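You operate a simulated robot arm through the tools that you are given. There is no shell and no other tool. Be economical: measure what you need, move in short steps, check, and stop when the job is done.

The job below is to be done with a simulated robot arm. You get a single attempt, and the scene is never put back.

JOB
Fetch the carton of glands and set it on the top of the long steel bench. Take the junction box and leave it on the back of the cable bench. Turn the size wheel to 35. Take the contact block labelled "NO" and put it on top of the terminal cover. Fetch the yellow tape roll and set it on top of the orange cover on the lower board of the green shelf. Put the cream cover on the green table away on the wooden board. Take the black nut on the green table and put it away on the top board of the green shelf. Press the zero button three times. Open the motor four terminal lid. Any order will do. Set down upright: carton of glands, contact block.

The check looks at the end state, three seconds after you hand in, the way a careful person would. Anything else that was tipped, shoved, dropped, spilled or broken makes it a failure. Lids that push on must go on centred and level and be pressed home; caps that screw on are set level and turned clockwise until they are tight.

ROBOT AND FRAMES
A 7-joint arm with a two-finger parallel gripper on a trunk, on a base that drives. Base frame: it is fixed to the floor where the robot stands at the start and does not move with it; the origin is under the middle of the robot, x ahead of it, y to its left, z up. Units: mm, degrees, N and s.
With the tool pointing down near the work surface it reaches from about 100 to 760 mm from the robot's upright axis, wherever it stands. Its first joint turns from -17.0 to 126.0 degrees. Places, roughly: back of the cable bench [1700, 2200, 800]; black nut (4x3x2 cm) [-100, 1700, 700]; carton of glands [500, 0, 500]; contact block [500, 250, 1250]; cream cover (11x15x5 cm) [0, 1900, 700]; junction box [750, 0, 500]; motor four terminal lid [700, -6000, 500]; orange cover (15x23x4 cm) [-1500, -800, 600]; size wheel [900, 0, 900]; terminal cover (18x13x5 cm) [800, -3200, 600]; top board of the green shelf [-1500, -900, 1300]; top of the long steel bench [-1300, -3600, 800]; wooden board [7900, 1900, 900]; yellow tape roll (6x6x2 cm) [600, 1800, 1400]; zero button [-300, 1800, 400]. Payload 1.57 kg.
The tool frame sits at the grasp point between the pads (the TCP): z along the fingers, y along the line on which they close. The tips reach 30 mm beyond it. The gripper opens to 80 mm. The fingers are 17 mm wide and 12 mm thick; the gripper's body (40 by 82 mm) begins 80 mm behind the TCP.
Orientation is that of the tool frame in the base frame, as a unit quaternion [w, x, y, z]. With the fingers straight down and closing along the base's y, the tool's x points along the base's -x, its y along +y and its z along -z.

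CONTROLS
- The arm moves only by the tool jog_arm. Its arguments are lists of equal length, an entry for each row: "linear": the shift along the tool's x, y, z in units of 25 mm (1.0 is 25 mm), a list of three; "dr": the turn, a rotation vector about the tool's x, y, z in units of 4 degrees (1.0 is 4 degrees), a list of three. In form: {"linear": [[x, y, z], ...], "dr": [[rx, ry, rz], ...]}. A call has 1 to 8 rows; each row shifts and turns the commanded pose from where the row before left it, along the tool's axes as they then stand. "fingers" is the opening, from 0 (shut) to 1 (fully open), set as the call begins (left out, the last holds). A call with a number of a shift or a turn outside -1 to 1 is refused whole. Each row takes 0.2 s and may step no farther than 50 mm and 8.6 degrees from the row before; otherwise, or with a gripper value out of range, the whole call is refused. Where a pose cannot be reached the arm comes as near as it can. A force on the tool above 40 N (or 10 N above the force at the start of the call, whichever is more), or a blocked arm, ends the call early, and 0.2 s more pass. Each finger travels about 45 mm/s and halts on what it meets, pressing with about 33 N; the grip force reading is that of the motor and also rises with nothing between the fingers. The clock runs only during rows and for 0.2 s after the last one: add rows that do not move to give the fingers time. It gives the time, the measured TCP pose, the force on the tool (base axes), the opening and the grip force at its end, in the units of the frame above (readings bear some noise), with the torque about the TCP (base axes, N m) and any sound that the robot's microphone picked up.
- Cameras (640 x 400 px; columns grow to the right, rows downward): "scene" is now at [6.2, -193.6, 1406.8]; the picture's right is [0.39, -0.92, 0.00], its down [-0.24, -0.10, -0.96] and it looks along [0.89, 0.38, -0.27] (base axes); focal length 214 px, centre (320, 200). "wrist" rides on the gripper at [72, -7, -122] in the tool frame; the picture's right is [0.09, 1.00, 0.00], its down [-0.84, 0.08, -0.54] and it looks along [-0.54, 0.05, 0.84] (tool axes); focal length 238 px, centre (320, 200). There is no depth. A picture from a camera that has moved, and an enlarged one, comes with that camera's place and axes in the base frame and with its lens.
- camera(camera): a new picture of that camera. No time passes.
- raise_lower(by): slides the trunk up (or, below 0, down) by that many mm; the arm and the scene camera ride with it, the base frame stays. It gives what a move gives, with no picture.
- base_move(legs): drives the robot by 1 to 6 legs, each [ahead, left, turn to the left] in mm, mm and degrees, along the robot's own axes; the way and the turn of a leg run together, so that a leg with both is an arc; at most 1500 mm and 180 degrees a leg. The arm and the cameras ride along, it lands a little off, and it stops where it bumps. It gives what a move gives.
- head_to(pan, tilt): turns the head with the scene camera to pan (to the left, within 109 degrees either way) and tilt (down, from -29 to 69), counted from straight ahead of the robot. It gives what a move gives.
- enlarge(camera, box): a new picture of the part [left, top, right, bottom] of that camera's present view, enlarged. No time passes.
- sign_off(): hands the job in; it is judged then, once.

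Go step by step. Nothing tells you exact positions but the pictures and the camera data: compare them with the known pose of the tool, close in by small moves and look again before you grip or let go. The budget is 217 turns and 218 pictures, counting those below and the enlarged ones. Unless the task says otherwise, let go and move clear before handing in.

The tools are called after "Request:" as a command line: name --argument value ..., lists and objects as JSON in quotes. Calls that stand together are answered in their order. jog_arm: Moves the arm, as the interface text tells. Its arguments: {"type":"object","properties":{"linear":{"type":"array","items":{"type":"array","items":{"type":"number"}}},"dr":{"type":"array","items":{"type":"array","items":{"type":"number"}}},"fingers":{"type":"number"}},"required":["linear","dr"]} The other tools are called the same way: raise_lower (by) slides the trunk up or down; base_move (legs) drives the base; head_to (pan, tilt) turns the head that bears the scene camera; camera (camera) takes a picture; enlarge (camera, box) takes an enlarged picture of a part of a camera's view; sign_off () hands the job in.

At the start:

```text
clock: 0.0
tcp_pos: [507.7, 68.0, 1523.6]
orientation: [0.0, 0.0, 1.0, 0.0]
ft_force: [0.3, -0.3, -0.5]
wrist_torque: [0.03, 0.04, 0.0]
gripper_width: 80.2
grip_force: 0.1
trunk travel left (down, up): [-751.0, 39.0]
robot x, y, heading: [2.1, -0.1, 0.1]
head pan, tilt: [23.0, 15.4]
```

scene: 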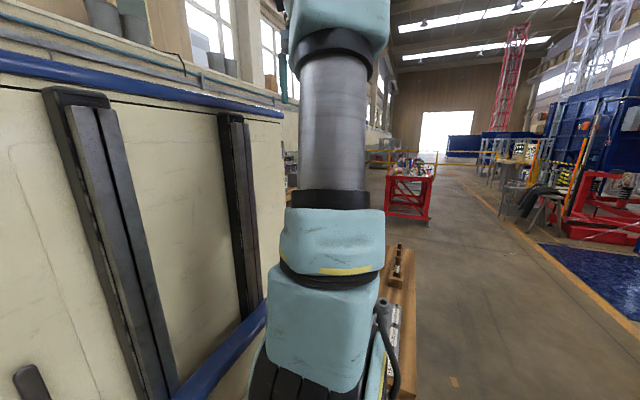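
wrist: 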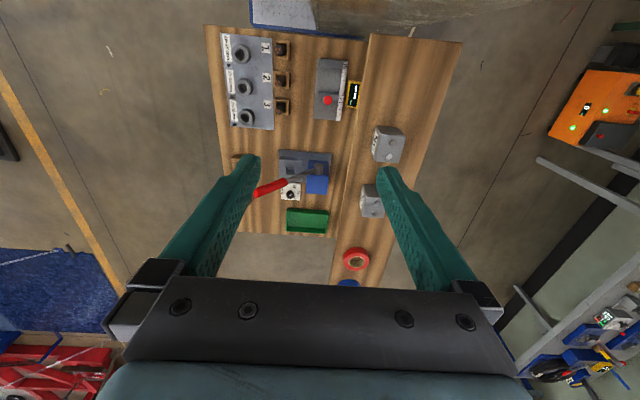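

I see a wooden bench ahead below the gripper with several items on it, and a wall/cabinet at the left. I'll look around with the head first.

Request:
head_to --pan 0 --tilt 50

Request:
camera --camera "scene"

Request:
enlarge --camera "wrist" --box '[200, 0, 480, 290]'

Request:
head_to --pan 85 --tilt 30

Request:
camera --camera "scene"

Request:
head_to --pan -60 --tilt 20

Request:
camera --camera "scene"

Request:
head_to --pan -109 --tilt 20

Request:
camera --camera "scene"

```text
clock: 1.0
tcp_pos: [508.2, 69.2, 1525.2]
orientation: [0.0, -0.001, 1.0, 0.0]
ft_force: [0.9, -0.4, -0.7]
wrist_torque: [0.01, -0.04, 0.0]
gripper_width: 80.0
grip_force: 0.0
trunk travel left (down, up): [-751.0, 39.0]
robot x, y, heading: [-0.6, 0.9, 0.3]
head pan, tilt: [0.0, 50.0]
```

```text
215 pictures are left
camera scene: at [-2.7, -230.0, 1353.7], right [0.0, -1.0, 0.0], down [-0.77, 0.0, -0.64], along [0.64, 0.0, -0.77], focal length 214 px, centre (320, 200)
```

scene: 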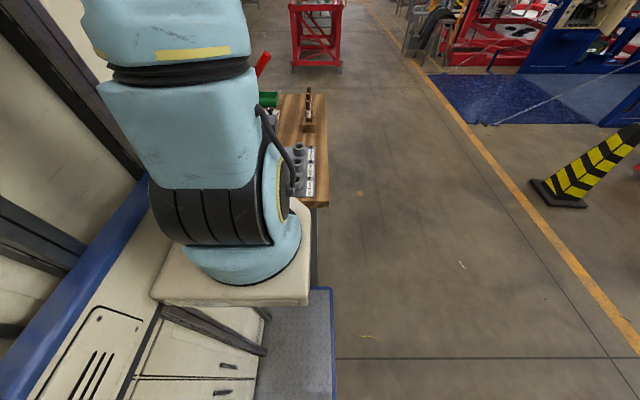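

```text
1.38 times, centred on (340, 145) of wrist
camera zoom: at [436.0, 61.8, 1646.1], right [-0.09, 1.0, 0.0], down [0.84, 0.08, 0.54], along [0.54, 0.05, -0.84], focal length 329 px, centre (292, 276)
```

zoom: 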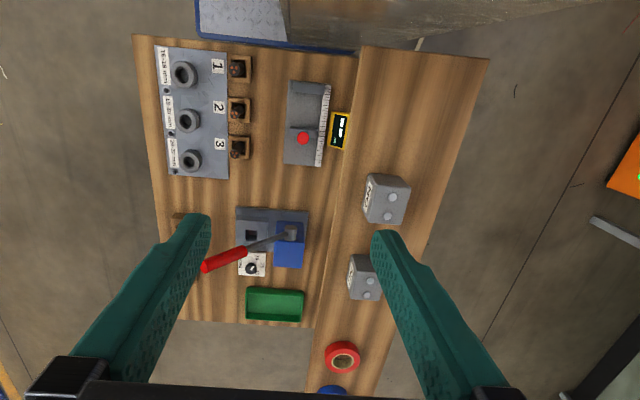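

```text
clock: 2.6
tcp_pos: [507.7, 68.2, 1526.2]
orientation: [0.0, 0.0, 1.0, 0.0]
ft_force: [0.2, 0.1, 0.0]
wrist_torque: [0.02, -0.03, 0.02]
gripper_width: 79.7
grip_force: 0.1
trunk travel left (down, up): [-751.0, 39.0]
robot x, y, heading: [0.4, 2.8, -0.1]
head pan, tilt: [85.0, 30.0]
```

```text
213 pictures are left
camera scene: at [-71.8, -140.0, 1383.2], right [1.0, -0.09, 0.0], down [-0.04, -0.5, -0.87], along [0.08, 0.86, -0.5], focal length 214 px, centre (320, 200)
```

scene: 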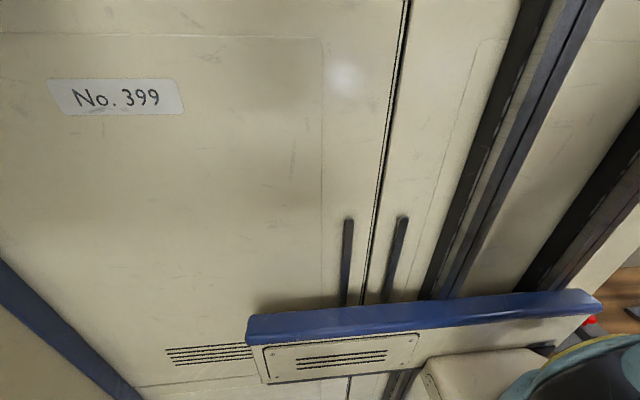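

```text
clock: 4.9
tcp_pos: [507.8, 68.4, 1525.2]
orientation: [0.0, 0.0, 1.0, 0.0]
ft_force: [0.3, 0.4, -0.3]
wrist_torque: [0.01, 0.01, 0.03]
gripper_width: 79.8
grip_force: 0.0
trunk travel left (down, up): [-751.0, 39.0]
robot x, y, heading: [-0.3, 1.2, 0.0]
head pan, tilt: [-60.0, 20.0]
```

```text
212 pictures are left
camera scene: at [-33.2, -310.7, 1399.2], right [-0.87, -0.5, 0.0], down [-0.17, 0.3, -0.94], along [0.47, -0.81, -0.34], focal length 214 px, centre (320, 200)
```

scene: 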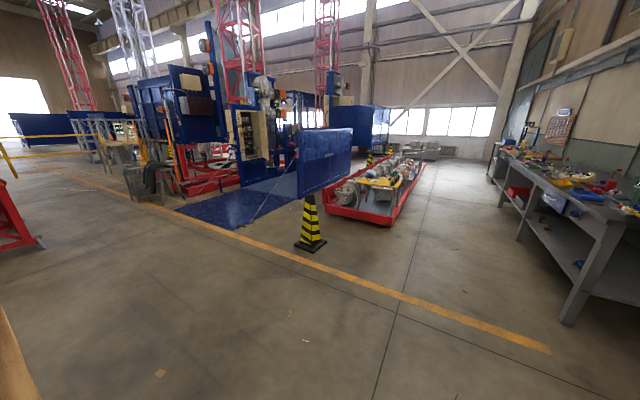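

```text
clock: 6.0
tcp_pos: [507.5, 68.5, 1525.1]
orientation: [0.0, 0.0, 1.0, 0.0]
ft_force: [-0.3, 0.7, 0.6]
wrist_torque: [0.02, -0.01, 0.01]
gripper_width: 80.0
grip_force: 0.1
trunk travel left (down, up): [-751.0, 39.0]
robot x, y, heading: [0.2, -3.4, 0.1]
head pan, tilt: [-108.9, 20.0]
```

```text
211 pictures are left
camera scene: at [-109.8, -318.2, 1399.2], right [-0.95, 0.32, 0.0], down [0.11, 0.32, -0.94], along [-0.3, -0.89, -0.34], focal length 214 px, centre (320, 200)
```

scene: 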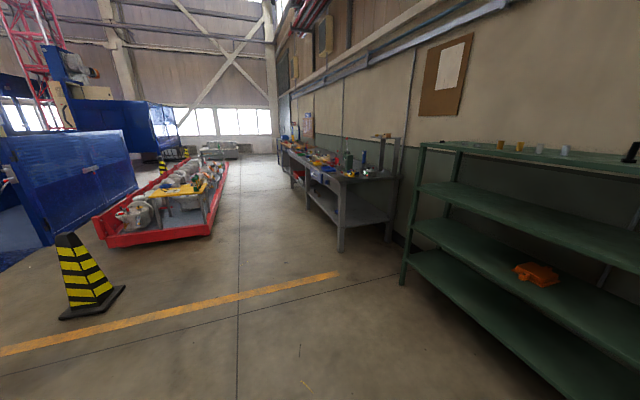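

The wooden bench is ahead with items at different heights. I'll zoom on details.

Request:
enlarge --camera "wrist" --box '[340, 100, 420, 230]'

Request:
enlarge --camera "wrist" --box '[200, 20, 380, 140]'

Request:
enlarge --camera "wrist" --box '[230, 130, 350, 240]'

Request:
head_to --pan -15 --tilt 40

Request:
camera --camera "scene"

```text
3.08 times, centred on (380, 165) of wrist
camera zoom: at [435.9, 61.8, 1646.1], right [-0.09, 1.0, 0.0], down [0.84, 0.08, 0.54], along [0.54, 0.05, -0.84], focal length 733 px, centre (135, 308)
```

zoom: 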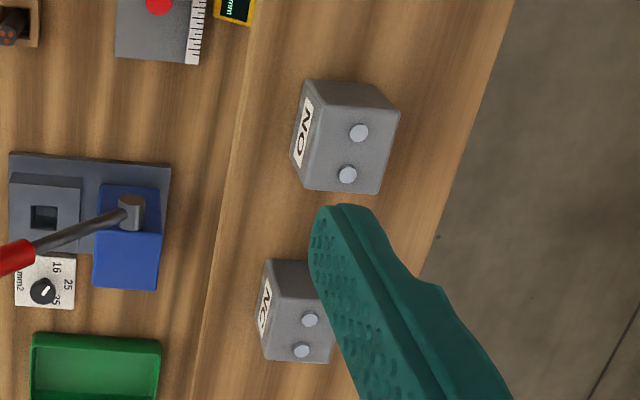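

```text
3.33 times, centred on (290, 80) of wrist
camera zoom: at [435.9, 61.8, 1646.1], right [-0.09, 1.0, 0.0], down [0.84, 0.08, 0.54], along [0.54, 0.05, -0.84], focal length 794 px, centre (420, 600)
```

zoom: 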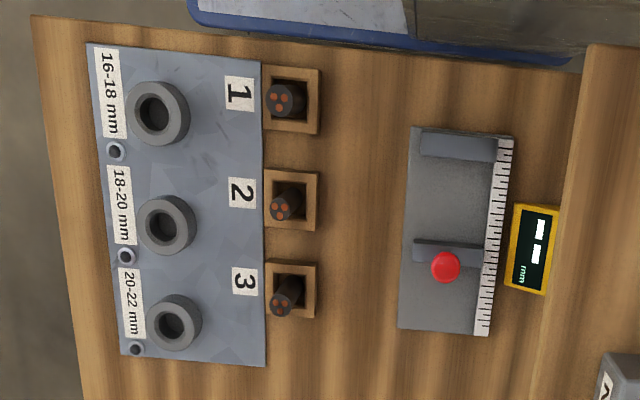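

```text
3.64 times, centred on (290, 185) of wrist
camera zoom: at [435.9, 61.8, 1646.1], right [-0.09, 1.0, 0.0], down [0.84, 0.08, 0.54], along [0.54, 0.05, -0.84], focal length 867 px, centre (429, 254)
```

zoom: 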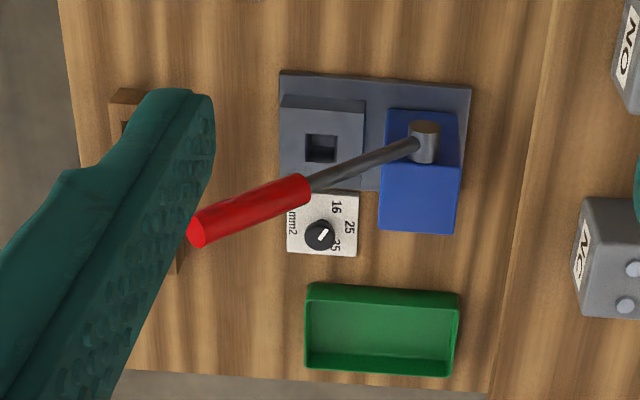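

```text
clock: 7.7
tcp_pos: [508.4, 67.6, 1524.4]
orientation: [0.0, 0.0, 1.0, 0.0]
ft_force: [-0.1, 0.2, -0.4]
wrist_torque: [0.0, -0.01, 0.0]
gripper_width: 79.8
grip_force: 0.1
trunk travel left (down, up): [-751.0, 39.0]
robot x, y, heading: [-1.6, 0.2, -0.1]
head pan, tilt: [-15.0, 40.0]
```

```text
207 pictures are left
camera scene: at [2.3, -252.1, 1367.8], right [-0.26, -0.97, 0.0], down [-0.62, 0.17, -0.77], along [0.74, -0.2, -0.64], focal length 214 px, centre (320, 200)
```

scene: 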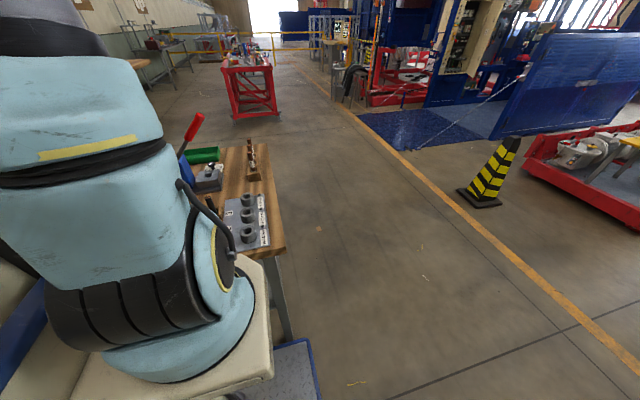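

The NO block is the nearer grey block on the raised board. I'll move above it and look again.

Request:
jog_arm --linear '[[-0.47, 1, 0.6], [-0.47, 1, 0.6], [-0.47, 1, 0.6], [-0.47, 1, 0.6], [-0.47, 1, 0.6], [0, 0, 0]]' --dr '[[0, 0, 0], [0, 0, 0], [0, 0, 0], [0, 0, 0], [0, 0, 0], [0, 0, 0]]' --fingers 1

Request:
camera --camera "wrist"

```text
clock: 9.1
tcp_pos: [568.1, 194.2, 1449.9]
orientation: [0.0, -0.001, 1.0, 0.0]
ft_force: [0.1, 0.0, 0.0]
wrist_torque: [0.01, 0.02, 0.01]
gripper_width: 79.7
grip_force: 0.1
trunk travel left (down, up): [-751.0, 39.0]
robot x, y, heading: [1.7, -3.3, -0.4]
head pan, tilt: [-15.0, 40.0]
```

```text
206 pictures are left
camera wrist: at [495.6, 187.4, 1570.9], right [-0.09, 1.0, 0.0], down [0.84, 0.08, 0.54], along [0.54, 0.05, -0.84], focal length 238 px, centre (320, 200)
```

wrist: 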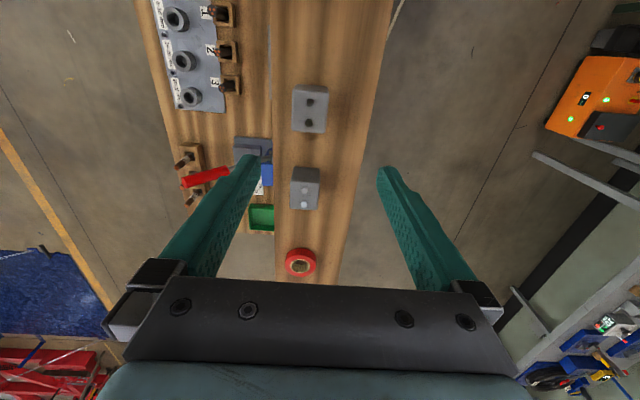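

NO block top is about (559, 182, 1285). I move over it and descend part way.

Request:
jog_arm --linear '[[0.36, -0.48, 1], [0, 0, 1], [0, 0, 1], [0, 0, 0.8], [0, 0, 0]]' --dr '[[0, 0, 0], [0, 0, 0], [0, 0, 0], [0, 0, 0], [0, 0, 0]]'

Request:
camera --camera "wrist"

```text
clock: 10.3
tcp_pos: [559.8, 182.1, 1353.4]
orientation: [0.0, 0.0, 1.0, 0.0]
ft_force: [-0.5, -0.2, -0.4]
wrist_torque: [-0.01, -0.03, 0.0]
gripper_width: 79.9
grip_force: 0.1
trunk travel left (down, up): [-751.0, 39.0]
robot x, y, heading: [-0.2, 1.2, 0.1]
head pan, tilt: [-15.0, 40.0]
```

```text
205 pictures are left
camera wrist: at [486.3, 175.2, 1475.0], right [-0.09, 1.0, 0.0], down [0.84, 0.08, 0.54], along [0.54, 0.05, -0.84], focal length 238 px, centre (320, 200)
```

wrist: 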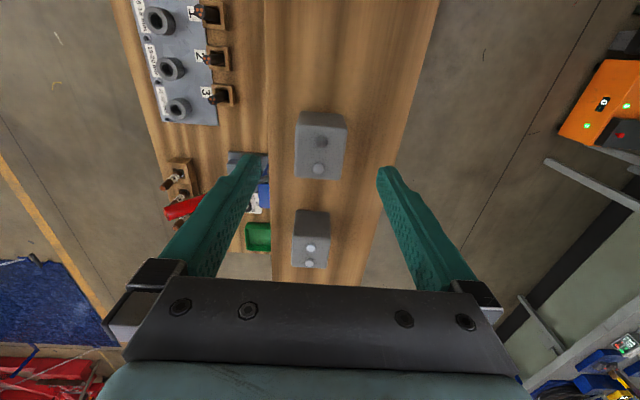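

Aligned. Descend to grip height and close.

Request:
jog_arm --linear '[[0.2, 0, 1], [0, 0, 1], [0, 0, 1], [0, 0, 0.4], [0, 0, 0]]' --dr '[[0, 0, 0], [0, 0, 0], [0, 0, 0], [0, 0, 0], [0, 0, 0]]'

Request:
camera --camera "wrist"

```text
clock: 11.3
tcp_pos: [551.6, 181.9, 1279.8]
orientation: [0.006, 0.001, 1.0, 0.003]
ft_force: [-7.6, -3.9, 17.5]
wrist_torque: [-0.88, 0.37, -0.33]
gripper_width: 79.8
grip_force: 0.1
trunk travel left (down, up): [-751.0, 39.0]
robot x, y, heading: [0.4, 0.7, -0.2]
head pan, tilt: [-15.0, 40.0]
stopped in row 4: the force on the tool passed its limit at 54 N (the readings are from after the stop); the commanded pose is now the measured one
```

```text
204 pictures are left
camera wrist: at [479.2, 174.9, 1400.4], right [-0.09, 1.0, 0.0], down [0.83, 0.07, 0.55], along [0.55, 0.05, -0.83], focal length 238 px, centre (320, 200)
```

wrist: 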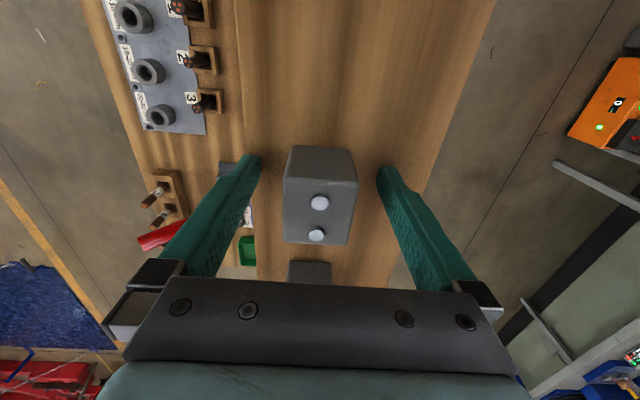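

Tips touched the board (z≈1250). Back off 4 mm, level, and close.

Request:
jog_arm --linear '[[-0.2, 0, -0.16], [0, 0, 0]]' --dr '[[0.086, 0.17, -0.03], [0, 0, 0]]'

Request:
jog_arm --linear '[[0, 0, 0], [0, 0, 0], [0, 0, 0], [0, 0, 0], [0, 0, 0]]' --dr '[[0, 0, 0], [0, 0, 0], [0, 0, 0], [0, 0, 0], [0, 0, 0]]' --fingers 0.3

```text
clock: 11.9
tcp_pos: [560.5, 182.9, 1282.1]
orientation: [0.0, -0.001, 1.0, -0.001]
ft_force: [-1.1, 0.6, -0.7]
wrist_torque: [-0.01, -0.01, 0.02]
gripper_width: 79.9
grip_force: 0.1
trunk travel left (down, up): [-751.0, 39.0]
robot x, y, heading: [2.2, 0.3, 0.2]
head pan, tilt: [-15.0, 40.0]
```

```text
clock: 13.1
tcp_pos: [559.9, 182.0, 1282.5]
orientation: [0.0, -0.001, 1.0, -0.001]
ft_force: [0.5, 0.1, 0.0]
wrist_torque: [0.03, -0.07, 0.01]
gripper_width: 39.5
grip_force: 32.4
trunk travel left (down, up): [-751.0, 39.0]
robot x, y, heading: [3.8, 3.0, -0.1]
head pan, tilt: [-15.0, 40.0]
```

Gripped (39.5 mm). Lift.

Request:
jog_arm --linear '[[0, 0, -1], [0, 0, -1], [0, 0, -1], [0, 0, -1], [0, 0, -1], [0, 0, 0]]' --dr '[[0, 0, 0], [0, 0, 0], [0, 0, 0], [0, 0, 0], [0, 0, 0], [0, 0, 0]]' --fingers 0

Request:
head_to --pan -90 --tilt 15

Request:
enlarge --camera "scene" --box '[100, 60, 400, 250]'

Request:
camera --camera "wrist"

```text
clock: 14.5
tcp_pos: [559.3, 182.8, 1407.9]
orientation: [-0.001, -0.001, 1.0, -0.001]
ft_force: [-0.2, 1.0, -1.2]
wrist_torque: [-0.03, -0.02, 0.02]
gripper_width: 39.2
grip_force: 33.1
trunk travel left (down, up): [-751.0, 39.0]
robot x, y, heading: [-0.8, 0.3, -0.2]
head pan, tilt: [-15.0, 40.0]
```

```text
clock: 16.0
tcp_pos: [560.5, 181.9, 1406.9]
orientation: [0.0, -0.001, 1.0, -0.001]
ft_force: [-0.4, -0.1, -0.5]
wrist_torque: [0.03, 0.0, -0.06]
gripper_width: 39.2
grip_force: 33.4
trunk travel left (down, up): [-751.0, 39.0]
robot x, y, heading: [4.6, 0.8, 0.0]
head pan, tilt: [-90.0, 15.0]
```

```text
2.11 times, centred on (250, 155) of scene
camera zoom: at [-79.7, -323.5, 1407.4], right [-1.0, 0.0, 0.0], down [0.0, 0.26, -0.97], along [0.0, -0.97, -0.26], focal length 452 px, centre (467, 295)
```

zoom: 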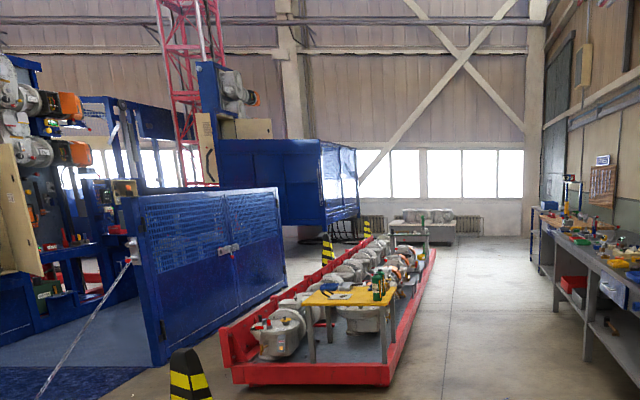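

```text
202 pictures are left
camera wrist: at [487.8, 176.0, 1527.9], right [-0.09, 1.0, 0.0], down [0.84, 0.08, 0.54], along [0.54, 0.05, -0.84], focal length 238 px, centre (320, 200)
```

wrist: 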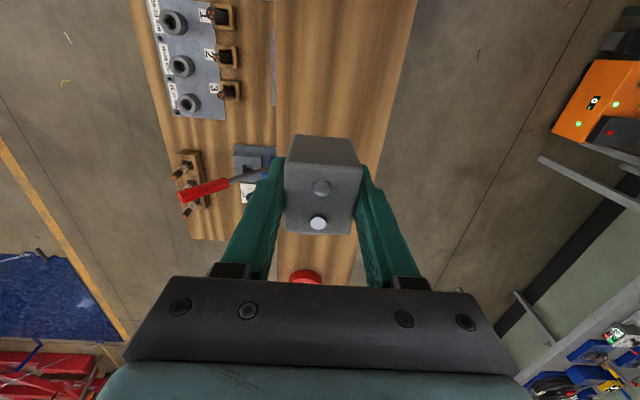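

The red pallet with a yellow table holds the terminal cover around (800,-3200). I'll back out, turn right and approach it, stopping short to look.

Request:
base_move --legs '[[-300, -400, 0], [0, 0, -90], [800, 850, 0], [1000, 0, 0]]'

Request:
head_to --pan 15 --tilt 35

Request:
camera --camera "scene"

Request:
camera --camera "wrist"

```text
clock: 33.1
tcp_pos: [771.4, -2749.9, 1408.4]
orientation: [-0.001, 0.699, 0.715, 0.0]
ft_force: [-0.1, -0.1, -0.1]
wrist_torque: [0.02, -0.02, -0.02]
gripper_width: 39.4
grip_force: 33.0
trunk travel left (down, up): [-751.0, 39.0]
robot x, y, heading: [578.2, -2194.2, -89.1]
head pan, tilt: [-90.0, 15.0]
```

```text
clock: 34.9
tcp_pos: [770.7, -2749.5, 1406.9]
orientation: [-0.001, 0.699, 0.715, 0.0]
ft_force: [0.3, 0.9, -1.2]
wrist_torque: [0.02, 0.02, -0.02]
gripper_width: 39.5
grip_force: 33.0
trunk travel left (down, up): [-751.0, 39.0]
robot x, y, heading: [574.4, -2191.4, -89.0]
head pan, tilt: [15.0, 35.0]
```

```text
201 pictures are left
camera scene: at [370.3, -2203.1, 1375.4], right [-0.96, -0.28, 0.0], down [-0.16, 0.55, -0.82], along [0.23, -0.79, -0.57], focal length 214 px, centre (320, 200)
```

scene: 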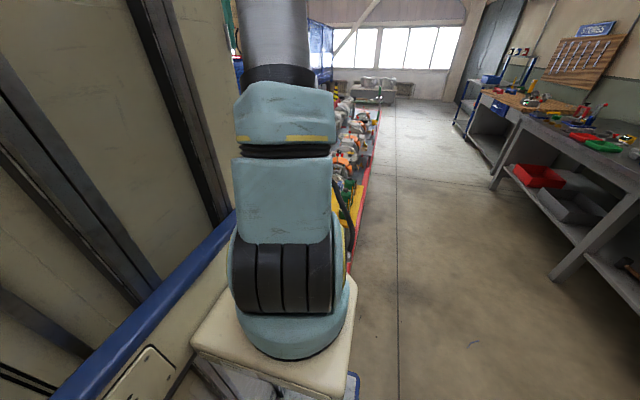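

```text
200 pictures are left
camera wrist: at [762.5, -2678.2, 1527.9], right [0.99, 0.11, 0.0], down [0.1, -0.84, 0.54], along [0.06, -0.54, -0.84], focal length 238 px, centre (320, 200)
```

wrist: 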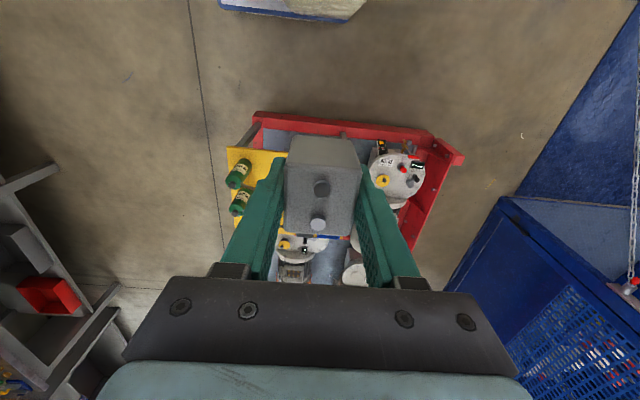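

The dark-handled wall is the robot's own body. The target is hidden behind the block, so I drive 250 mm further and look again.

Request:
base_move --legs '[[250, 0, 0]]'

Request:
camera --camera "wrist"

```text
clock: 36.7
tcp_pos: [775.7, -2996.9, 1406.8]
orientation: [0.0, 0.699, 0.715, -0.001]
ft_force: [0.1, -0.3, -0.8]
wrist_torque: [0.0, 0.01, -0.03]
gripper_width: 39.5
grip_force: 33.5
trunk travel left (down, up): [-751.0, 39.0]
robot x, y, heading: [583.3, -2442.3, -88.7]
head pan, tilt: [15.0, 35.0]
```

```text
199 pictures are left
camera wrist: at [768.1, -2926.2, 1528.0], right [0.99, 0.11, 0.0], down [0.1, -0.84, 0.54], along [0.06, -0.54, -0.84], focal length 238 px, centre (320, 200)
```

wrist: 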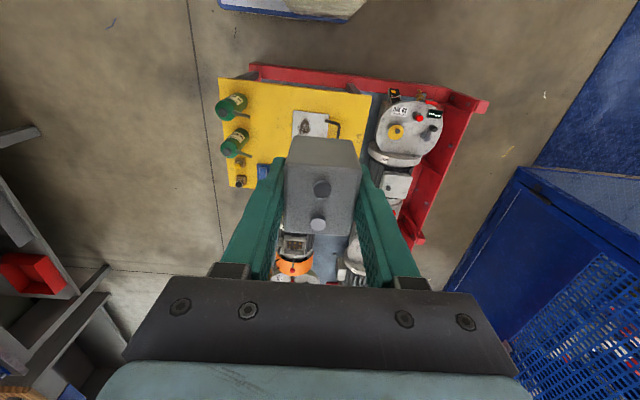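

Request:
enlarge --camera "wrist" --box '[200, 60, 500, 260]'

Request:
base_move --legs '[[0, -150, 0]]'

Request:
enlarge --camera "wrist" --box '[200, 60, 500, 260]'

```text
2.00 times, centred on (350, 160) of wrist
camera zoom: at [768.1, -2926.2, 1528.0], right [0.99, 0.11, 0.0], down [0.1, -0.84, 0.54], along [0.06, -0.54, -0.84], focal length 477 px, centre (260, 280)
```

zoom: 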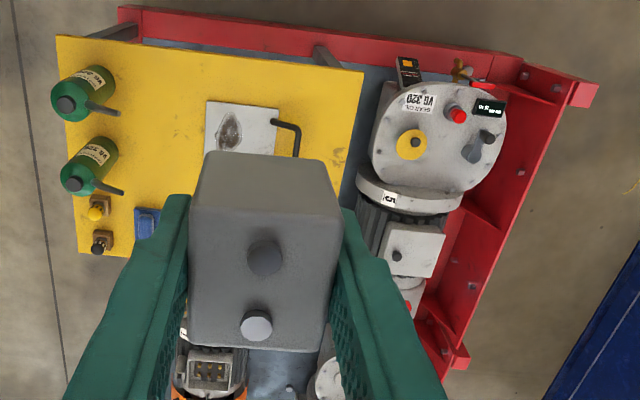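

```text
clock: 38.1
tcp_pos: [624.7, -3001.4, 1407.3]
orientation: [-0.001, 0.699, 0.715, 0.0]
ft_force: [0.0, -0.5, -0.8]
wrist_torque: [0.02, -0.01, 0.0]
gripper_width: 39.5
grip_force: 32.7
trunk travel left (down, up): [-751.0, 39.0]
robot x, y, heading: [429.3, -2445.2, -88.7]
head pan, tilt: [15.0, 35.0]
```

```text
2.00 times, centred on (350, 160) of wrist
camera zoom: at [616.4, -2929.5, 1527.9], right [0.99, 0.11, 0.0], down [0.1, -0.84, 0.54], along [0.06, -0.54, -0.84], focal length 477 px, centre (260, 280)
```

zoom: 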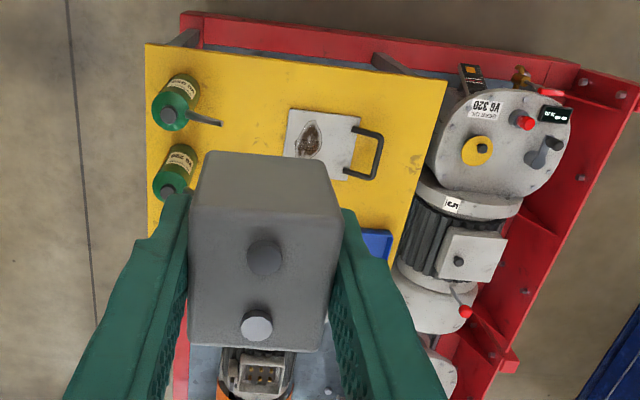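

The white cover sits on the yellow table around (760,-3220, top ≈628). Drive 150 ahead and view.

Request:
base_move --legs '[[140, 0, 0]]'

Request:
enlarge --camera "wrist" --box '[200, 0, 500, 200]'

```text
clock: 39.4
tcp_pos: [627.0, -3140.9, 1405.2]
orientation: [-0.001, 0.699, 0.715, 0.0]
ft_force: [0.3, 0.1, -0.3]
wrist_torque: [-0.04, -0.01, 0.0]
gripper_width: 39.5
grip_force: 32.8
trunk travel left (down, up): [-751.0, 39.0]
robot x, y, heading: [432.6, -2583.9, -88.9]
head pan, tilt: [15.0, 35.0]
```

```text
2.00 times, centred on (350, 100) of wrist
camera zoom: at [619.0, -3069.1, 1528.0], right [0.99, 0.11, 0.0], down [0.1, -0.84, 0.54], along [0.06, -0.54, -0.84], focal length 477 px, centre (260, 400)
```

zoom: 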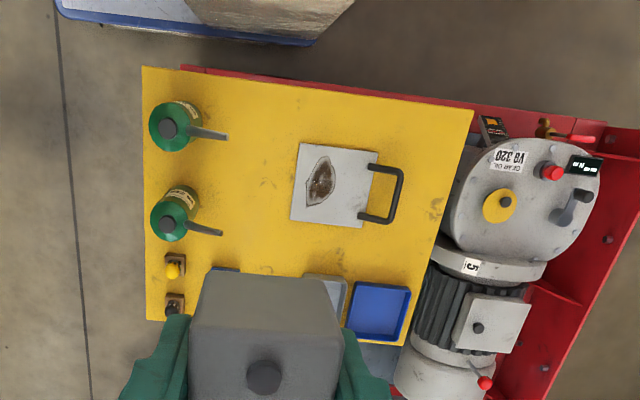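

Request:
jog_arm --linear '[[-1, 0, 0], [-1, 0, 0], [-1, 0, 0], [-1, 0, 0], [0, 0, 0]]' --dr '[[0, 0, 0], [0, 0, 0], [0, 0, 0], [0, 0, 0], [0, 0, 0]]'

Request:
enlarge --camera "wrist" --box '[200, 0, 500, 200]'

```text
clock: 40.6
tcp_pos: [629.4, -3241.1, 1405.7]
orientation: [-0.001, 0.7, 0.714, 0.0]
ft_force: [0.4, 0.6, -1.3]
wrist_torque: [0.03, -0.02, 0.0]
gripper_width: 39.3
grip_force: 32.8
trunk travel left (down, up): [-751.0, 39.0]
robot x, y, heading: [433.2, -2589.3, -88.8]
head pan, tilt: [15.0, 35.0]
```

```text
2.00 times, centred on (350, 100) of wrist
camera zoom: at [621.2, -3169.4, 1527.2], right [0.99, 0.11, 0.0], down [0.1, -0.84, 0.54], along [0.06, -0.54, -0.84], focal length 477 px, centre (260, 400)
```

zoom: 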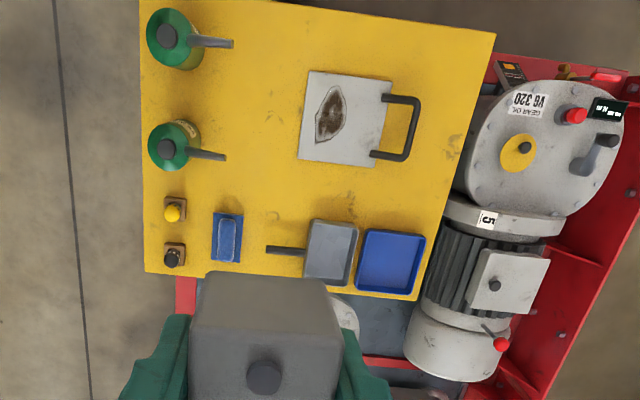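

Request:
enlarge --camera "wrist" --box '[320, 20, 430, 100]'

```text
5.00 times, centred on (375, 60) of wrist
camera zoom: at [621.2, -3169.4, 1527.2], right [0.99, 0.11, 0.0], down [0.1, -0.84, 0.54], along [0.06, -0.54, -0.84], focal length 1192 px, centre (45, 900)
```

zoom: 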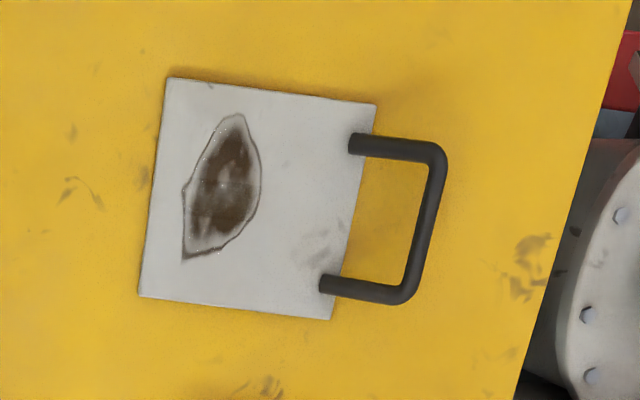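

The flat plate with the side handle (≈18×13 incl. handle) is the terminal cover; I'll place right of the stain at about (782,-3193). Move above and lower the trunk.

Request:
jog_arm --linear '[[0.257, 0.88, 0], [0.257, 0.88, 0], [0.257, 0.88, 0], [0.257, 0.88, 0], [0.257, 0.88, 0], [0.257, 0.88, 0], [0.257, 0.88, 0], [0, 0, 0]]' --dr '[[0, 0, 0], [0, 0, 0], [0, 0, 0], [0, 0, 0], [0, 0, 0], [0, 0, 0], [0, 0, 0], [0, 0, 0]]'

Request:
raise_lower --by -600

Request:
camera --camera "wrist"

Request:
camera --camera "scene"

```text
clock: 42.4
tcp_pos: [725.1, -3161.2, 1368.0]
orientation: [0.0, 0.699, 0.715, 0.0]
ft_force: [0.0, -0.2, -0.9]
wrist_torque: [0.01, -0.01, 0.04]
gripper_width: 39.5
grip_force: 33.3
out of reach, approached as far as the arm can: row 2, 3, 4, 5, 6, 7
trunk travel left (down, up): [-751.0, 39.0]
robot x, y, heading: [433.4, -2583.4, -88.9]
head pan, tilt: [15.0, 35.0]
```

```text
refused: -600 is not a number from -400 to 400
```

```text
193 pictures are left
camera wrist: at [717.5, -3089.2, 1488.6], right [0.99, 0.11, 0.0], down [0.1, -0.83, 0.54], along [0.06, -0.54, -0.84], focal length 238 px, centre (320, 200)
```

wrist: 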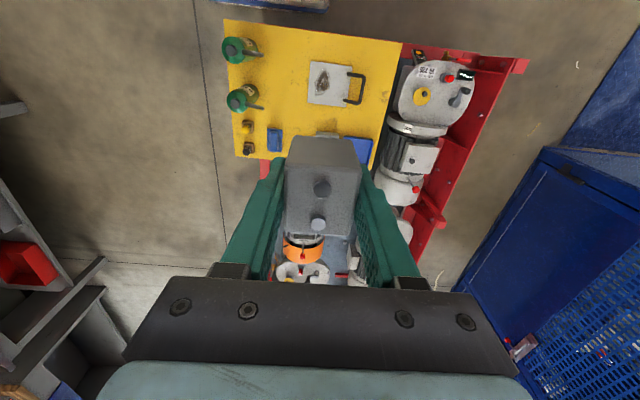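

```text
192 pictures are left
camera scene: at [226.6, -2594.5, 1375.4], right [-0.96, -0.28, 0.0], down [-0.16, 0.55, -0.82], along [0.23, -0.79, -0.57], focal length 214 px, centre (320, 200)
```

scene: 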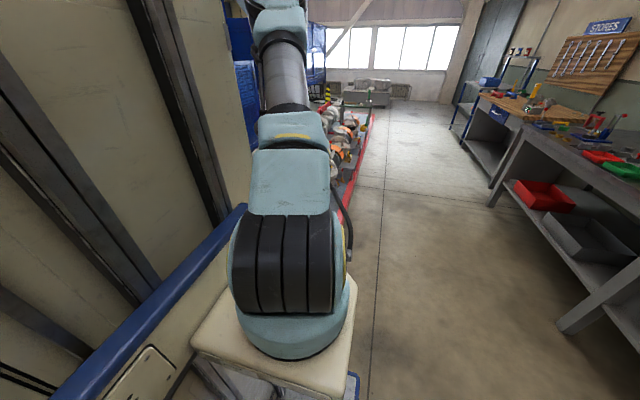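

Request:
base_move --legs '[[32, 57, 0]]'

Request:
raise_lower --by -400

Request:
camera --camera "wrist"

```text
clock: 43.4
tcp_pos: [783.5, -3191.6, 1368.7]
orientation: [0.001, 0.7, 0.715, 0.0]
ft_force: [0.2, 0.5, -0.5]
wrist_torque: [-0.01, -0.02, -0.01]
gripper_width: 39.3
grip_force: 32.8
trunk travel left (down, up): [-751.0, 39.0]
robot x, y, heading: [494.7, -2615.1, -88.8]
head pan, tilt: [15.0, 35.0]
```

```text
clock: 47.2
tcp_pos: [784.2, -3192.4, 968.0]
orientation: [0.0, 0.699, 0.715, 0.0]
ft_force: [0.1, 0.9, 0.0]
wrist_torque: [-0.04, 0.02, 0.0]
gripper_width: 39.4
grip_force: 33.0
trunk travel left (down, up): [-351.0, 439.0]
robot x, y, heading: [491.7, -2612.5, -88.9]
head pan, tilt: [15.0, 35.0]
```

```text
191 pictures are left
camera wrist: at [775.1, -3120.4, 1088.8], right [0.99, 0.11, 0.0], down [0.1, -0.83, 0.54], along [0.06, -0.54, -0.84], focal length 238 px, centre (320, 200)
```

wrist: 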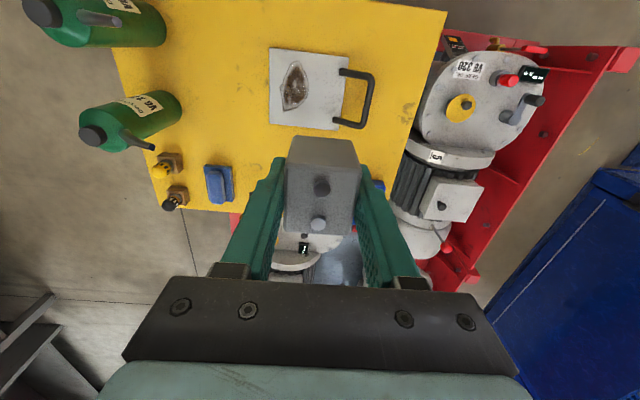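

Request:
raise_lower --by -240

Request:
jog_arm --linear '[[0, 0.16, 0], [0, 0, 0]]' --dr '[[0, 0, 0], [0, 0, 0]]'

Request:
camera --camera "wrist"

```text
clock: 49.8
tcp_pos: [781.5, -3177.2, 761.0]
orientation: [0.021, 0.699, 0.715, -0.013]
ft_force: [-0.4, 0.0, -0.7]
wrist_torque: [0.01, 0.01, -0.04]
gripper_width: 39.2
grip_force: 32.8
trunk travel left (down, up): [-111.0, 679.0]
robot x, y, heading: [490.3, -2611.9, -88.6]
head pan, tilt: [15.0, 35.0]
```

```text
clock: 50.5
tcp_pos: [781.0, -3182.1, 748.1]
orientation: [0.021, 0.698, 0.716, -0.011]
ft_force: [-0.1, -0.6, -0.5]
wrist_torque: [-0.03, 0.03, -0.02]
gripper_width: 39.6
grip_force: 33.3
out of reach, approached as far as the arm can: row 1
trunk travel left (down, up): [-111.0, 679.0]
robot x, y, heading: [492.7, -2617.2, -88.8]
head pan, tilt: [15.0, 35.0]
stopped in row 2: the arm was blocked; the commanded pose is now the measured one
```

```text
190 pictures are left
camera wrist: at [770.9, -3104.2, 866.7], right [0.99, 0.12, 0.01], down [0.09, -0.81, 0.58], along [0.07, -0.58, -0.81], focal length 238 px, centre (320, 200)
```

wrist: 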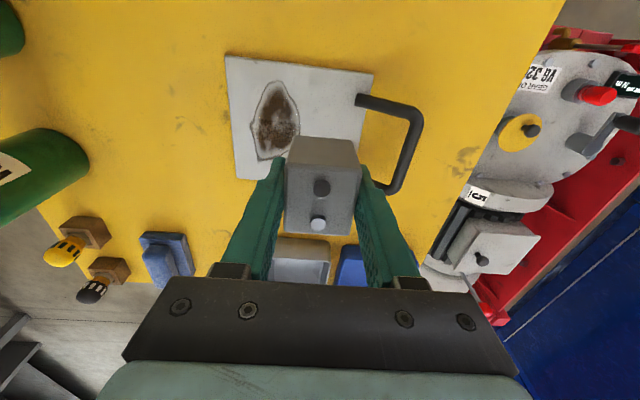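

The arm was blocked as the trunk went low; let me look at it.

Request:
head_to --pan 25 --tilt 55

Request:
camera --camera "scene"

```text
clock: 51.4
tcp_pos: [781.1, -3183.8, 747.0]
orientation: [0.018, 0.699, 0.715, -0.009]
ft_force: [0.1, 0.2, 0.2]
wrist_torque: [-0.02, 0.01, -0.02]
gripper_width: 39.4
grip_force: 33.0
trunk travel left (down, up): [-111.0, 679.0]
robot x, y, heading: [488.9, -2618.4, -88.8]
head pan, tilt: [25.0, 55.0]
```

```text
189 pictures are left
camera scene: at [291.5, -2605.2, 706.9], right [-0.9, -0.44, 0.0], down [-0.36, 0.73, -0.58], along [0.25, -0.52, -0.82], focal length 214 px, centre (320, 200)
```

scene: 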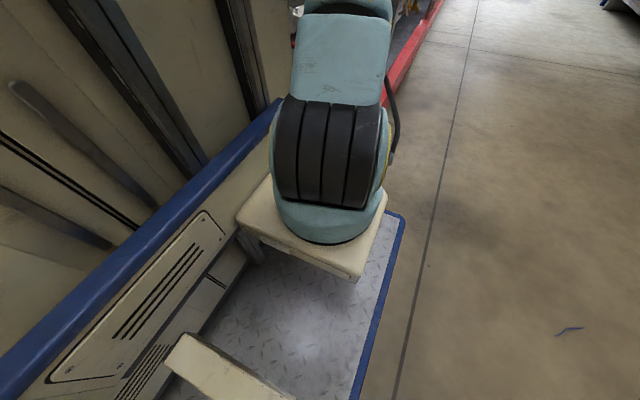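

Request:
raise_lower --by 200

```text
clock: 53.5
tcp_pos: [782.0, -3185.6, 948.2]
orientation: [0.017, 0.698, 0.716, -0.01]
ft_force: [0.5, -0.2, -0.7]
wrist_torque: [0.02, 0.01, 0.0]
gripper_width: 39.1
grip_force: 33.0
trunk travel left (down, up): [-311.0, 479.0]
robot x, y, heading: [490.0, -2616.4, -88.9]
head pan, tilt: [25.0, 55.0]
```

Request:
jog_arm --linear '[[-0.3, 0.24, 0], [0, 0, 1], [0, 0, 1], [0, 0, 1], [0, 0, 1], [0, 0, 1], [0, 0, 1], [0, 0, 0]]' --dr '[[0.136, 0.55, 0.04], [0, 0, 0], [0, 0, 0], [0, 0, 0], [0, 0, 0], [0, 0, 0], [0, 0, 0], [0, 0, 0]]'

Request:
camera --camera "wrist"

```text
clock: 55.4
tcp_pos: [777.8, -3188.2, 792.1]
orientation: [0.0, 0.7, 0.714, 0.0]
ft_force: [0.4, -0.8, -1.3]
wrist_torque: [-0.02, 0.03, 0.0]
gripper_width: 39.3
grip_force: 32.6
out of reach, approached as far as the arm can: row 1
trunk travel left (down, up): [-311.0, 479.0]
robot x, y, heading: [487.8, -2615.1, -88.9]
head pan, tilt: [25.0, 55.0]
```

```text
188 pictures are left
camera wrist: at [769.4, -3115.5, 913.9], right [0.99, 0.11, 0.0], down [0.09, -0.84, 0.54], along [0.06, -0.54, -0.84], focal length 238 px, centre (320, 200)
```

wrist: 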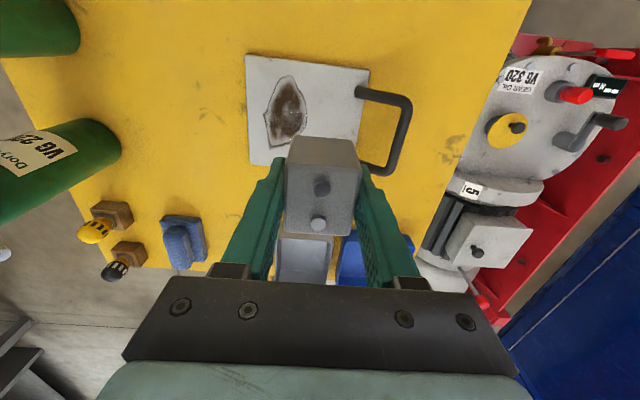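

Request:
jog_arm --linear '[[-0.2, 0.4, 1], [0, 0, 1], [0, 0, 1], [0, 0, 1], [0, 0, 0]]' --dr '[[0, 0, 0], [0, 0, 0], [0, 0, 0], [0, 0, 0], [0, 0, 0]]'

Request:
camera --camera "wrist"

```text
clock: 56.5
tcp_pos: [788.0, -3193.5, 692.3]
orientation: [0.0, 0.7, 0.714, 0.0]
ft_force: [0.8, 0.3, -1.2]
wrist_torque: [0.02, 0.01, 0.02]
gripper_width: 39.5
grip_force: 33.4
trunk travel left (down, up): [-311.0, 479.0]
robot x, y, heading: [487.2, -2613.8, -88.9]
head pan, tilt: [25.0, 55.0]
```

```text
187 pictures are left
camera wrist: at [779.3, -3120.3, 813.0], right [0.99, 0.11, 0.0], down [0.09, -0.84, 0.54], along [0.06, -0.54, -0.84], focal length 238 px, centre (320, 200)
```

wrist: 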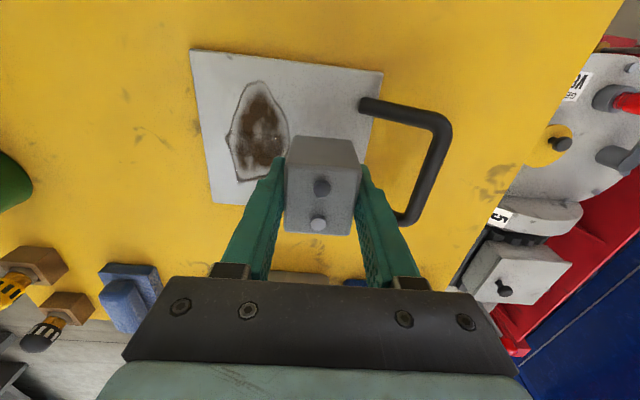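

Request:
jog_arm --linear '[[0, 0, 0.8], [0, 0, 0.4], [0, 0, 0.3], [0, 0, 0.2], [0, 0, 0.2], [0, 0, 0.2], [0, 0, 0.2], [0, 0, 0.2]]' --dr '[[0, 0, 0], [0, 0, 0], [0, 0, 0], [0, 0, 0], [0, 0, 0], [0, 0, 0], [0, 0, 0], [0, 0, 0]]'

```text
clock: 57.5
tcp_pos: [788.2, -3192.1, 657.2]
orientation: [0.004, 0.701, 0.714, 0.0]
ft_force: [-4.4, 3.9, 19.4]
wrist_torque: [0.31, 0.46, -0.05]
gripper_width: 39.3
grip_force: 33.2
trunk travel left (down, up): [-311.0, 479.0]
robot x, y, heading: [489.8, -2618.7, -89.0]
head pan, tilt: [25.0, 55.0]
stopped in row 4: the force on the tool passed its limit at 48 N (the readings are from after the stop); the commanded pose is now the measured one
```

Contact at z≈625 as expected. Release.

Request:
jog_arm --linear '[[0, 0, -0.04], [0, 0, 0], [0, 0, 0], [0, 0, 0]]' --dr '[[0, 0, 0], [0, 0, 0], [0, 0, 0], [0, 0, 0]]' --fingers 0.75

Request:
camera --camera "wrist"

```text
clock: 58.5
tcp_pos: [789.3, -3192.6, 657.2]
orientation: [0.003, 0.7, 0.714, 0.0]
ft_force: [7.1, 0.7, 19.8]
wrist_torque: [0.1, 0.4, -0.01]
gripper_width: 53.3
grip_force: 0.1
trunk travel left (down, up): [-311.0, 479.0]
robot x, y, heading: [492.0, -2619.2, -88.9]
head pan, tilt: [25.0, 55.0]
```

```text
186 pictures are left
camera wrist: at [780.2, -3119.9, 777.6], right [0.99, 0.11, 0.0], down [0.09, -0.83, 0.55], along [0.06, -0.54, -0.84], focal length 238 px, centre (320, 200)
```

wrist: 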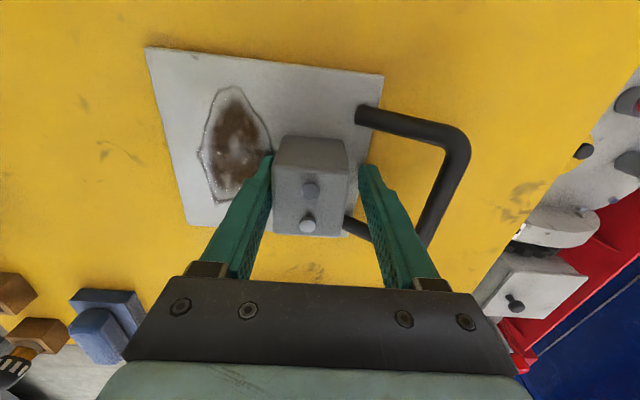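

Request:
jog_arm --linear '[[0, 0, 0], [0, 0, -0.3], [0, 0, -0.6], [0, 0, -1], [0, 0, -1], [0, 0, -1], [0, 0, 0]]' --dr '[[0, 0, 0], [0, 0, 0], [0, 0, 0], [0, 0, 0], [0, 0, 0], [0, 0, 0], [0, 0, 0]]' --fingers 0.6

Request:
camera --camera "wrist"

```text
clock: 60.1
tcp_pos: [787.3, -3191.6, 752.5]
orientation: [0.003, 0.7, 0.714, 0.0]
ft_force: [0.1, 0.6, 0.6]
wrist_torque: [-0.03, 0.01, 0.0]
gripper_width: 48.1
grip_force: 0.1
trunk travel left (down, up): [-311.0, 479.0]
robot x, y, heading: [490.2, -2617.9, -88.8]
head pan, tilt: [25.0, 55.0]
```

```text
185 pictures are left
camera wrist: at [779.0, -3119.6, 874.4], right [0.99, 0.11, 0.0], down [0.09, -0.83, 0.55], along [0.06, -0.54, -0.84], focal length 238 px, centre (320, 200)
```

wrist: 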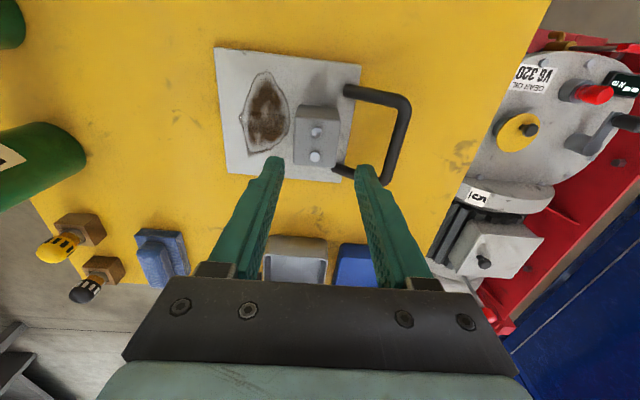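

The block stands on the cover. Next: motor four. I raise, back off, move beside the pallet, and drive along it with the pallet on my left.

Request:
raise_lower --by 400

Request:
base_move --legs '[[-450, 0, -1.2], [0, -430, 0], [1500, 0, 0], [1000, 0, 0]]'

Request:
camera --camera "wrist"

```text
clock: 64.0
tcp_pos: [787.7, -3191.5, 1153.0]
orientation: [0.003, 0.7, 0.714, 0.0]
ft_force: [-0.2, 0.1, -0.1]
wrist_torque: [0.01, 0.01, 0.01]
gripper_width: 48.3
grip_force: 0.0
trunk travel left (down, up): [-711.0, 79.0]
robot x, y, heading: [492.0, -2615.4, -88.6]
head pan, tilt: [25.0, 55.0]
```

```text
clock: 80.8
tcp_pos: [345.6, -5243.8, 1154.3]
orientation: [0.003, 0.705, 0.709, -0.001]
ft_force: [-0.4, 0.1, 0.7]
wrist_torque: [-0.04, -0.02, 0.01]
gripper_width: 48.1
grip_force: 0.0
trunk travel left (down, up): [-711.0, 79.0]
robot x, y, heading: [56.4, -4665.6, -89.9]
head pan, tilt: [25.0, 55.0]
```

```text
184 pictures are left
camera wrist: at [336.8, -5171.2, 1274.1], right [1.0, 0.1, 0.0], down [0.08, -0.83, 0.55], along [0.06, -0.54, -0.84], focal length 238 px, centre (320, 200)
```

wrist: 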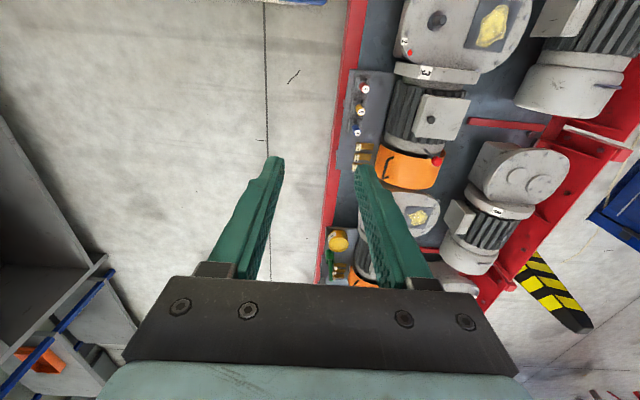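

Request:
base_move --legs '[[700, 0, 0]]'

Request:
camera --camera "wrist"

```text
clock: 84.6
tcp_pos: [346.8, -5947.4, 1154.2]
orientation: [0.003, 0.706, 0.708, -0.001]
ft_force: [-0.4, -0.3, -0.4]
wrist_torque: [0.0, -0.01, -0.01]
gripper_width: 48.0
grip_force: 0.1
trunk travel left (down, up): [-711.0, 79.0]
robot x, y, heading: [61.2, -5370.2, -89.7]
head pan, tilt: [25.0, 55.0]
```

```text
183 pictures are left
camera wrist: at [339.2, -5875.7, 1274.1], right [1.0, 0.1, 0.0], down [0.08, -0.83, 0.55], along [0.05, -0.54, -0.84], focal length 238 px, centre (320, 200)
```

wrist: 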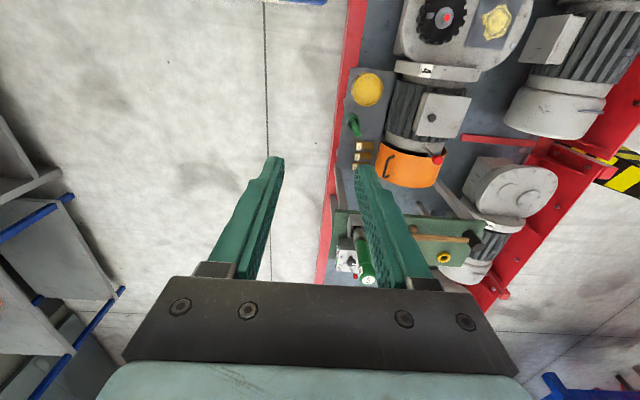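

Request:
enlarge --camera "wrist" --box '[330, 40, 490, 200]'

Request:
enlarge --camera "wrist" --box '[400, 70, 460, 120]'

```text
2.50 times, centred on (410, 120) of wrist
camera zoom: at [339.2, -5875.7, 1274.1], right [1.0, 0.1, 0.0], down [0.08, -0.83, 0.55], along [0.05, -0.54, -0.84], focal length 596 px, centre (95, 400)
```

zoom: 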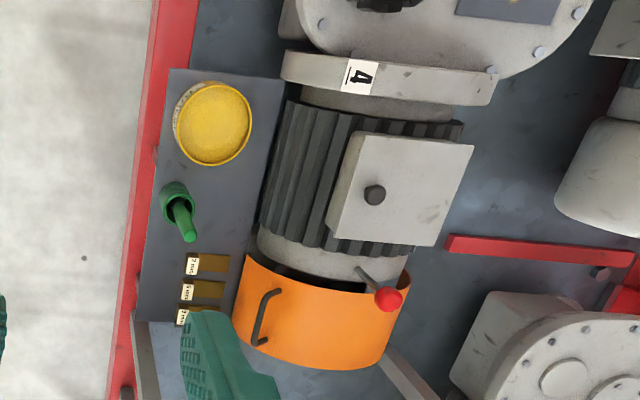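

```text
8.00 times, centred on (430, 95) of wrist
camera zoom: at [339.2, -5875.7, 1274.1], right [1.0, 0.1, 0.0], down [0.08, -0.83, 0.55], along [0.05, -0.54, -0.84], focal length 1907 px, centre (-560, 1040)
```

zoom: 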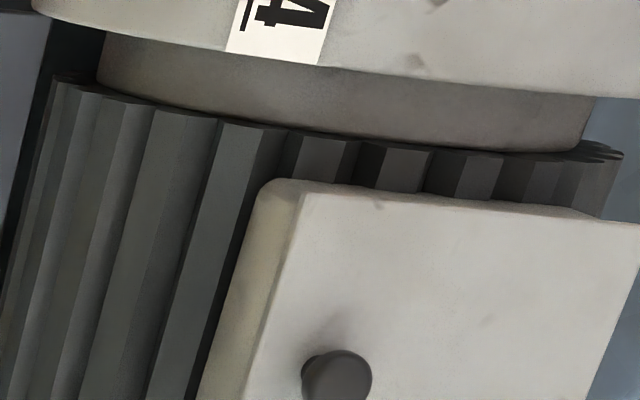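

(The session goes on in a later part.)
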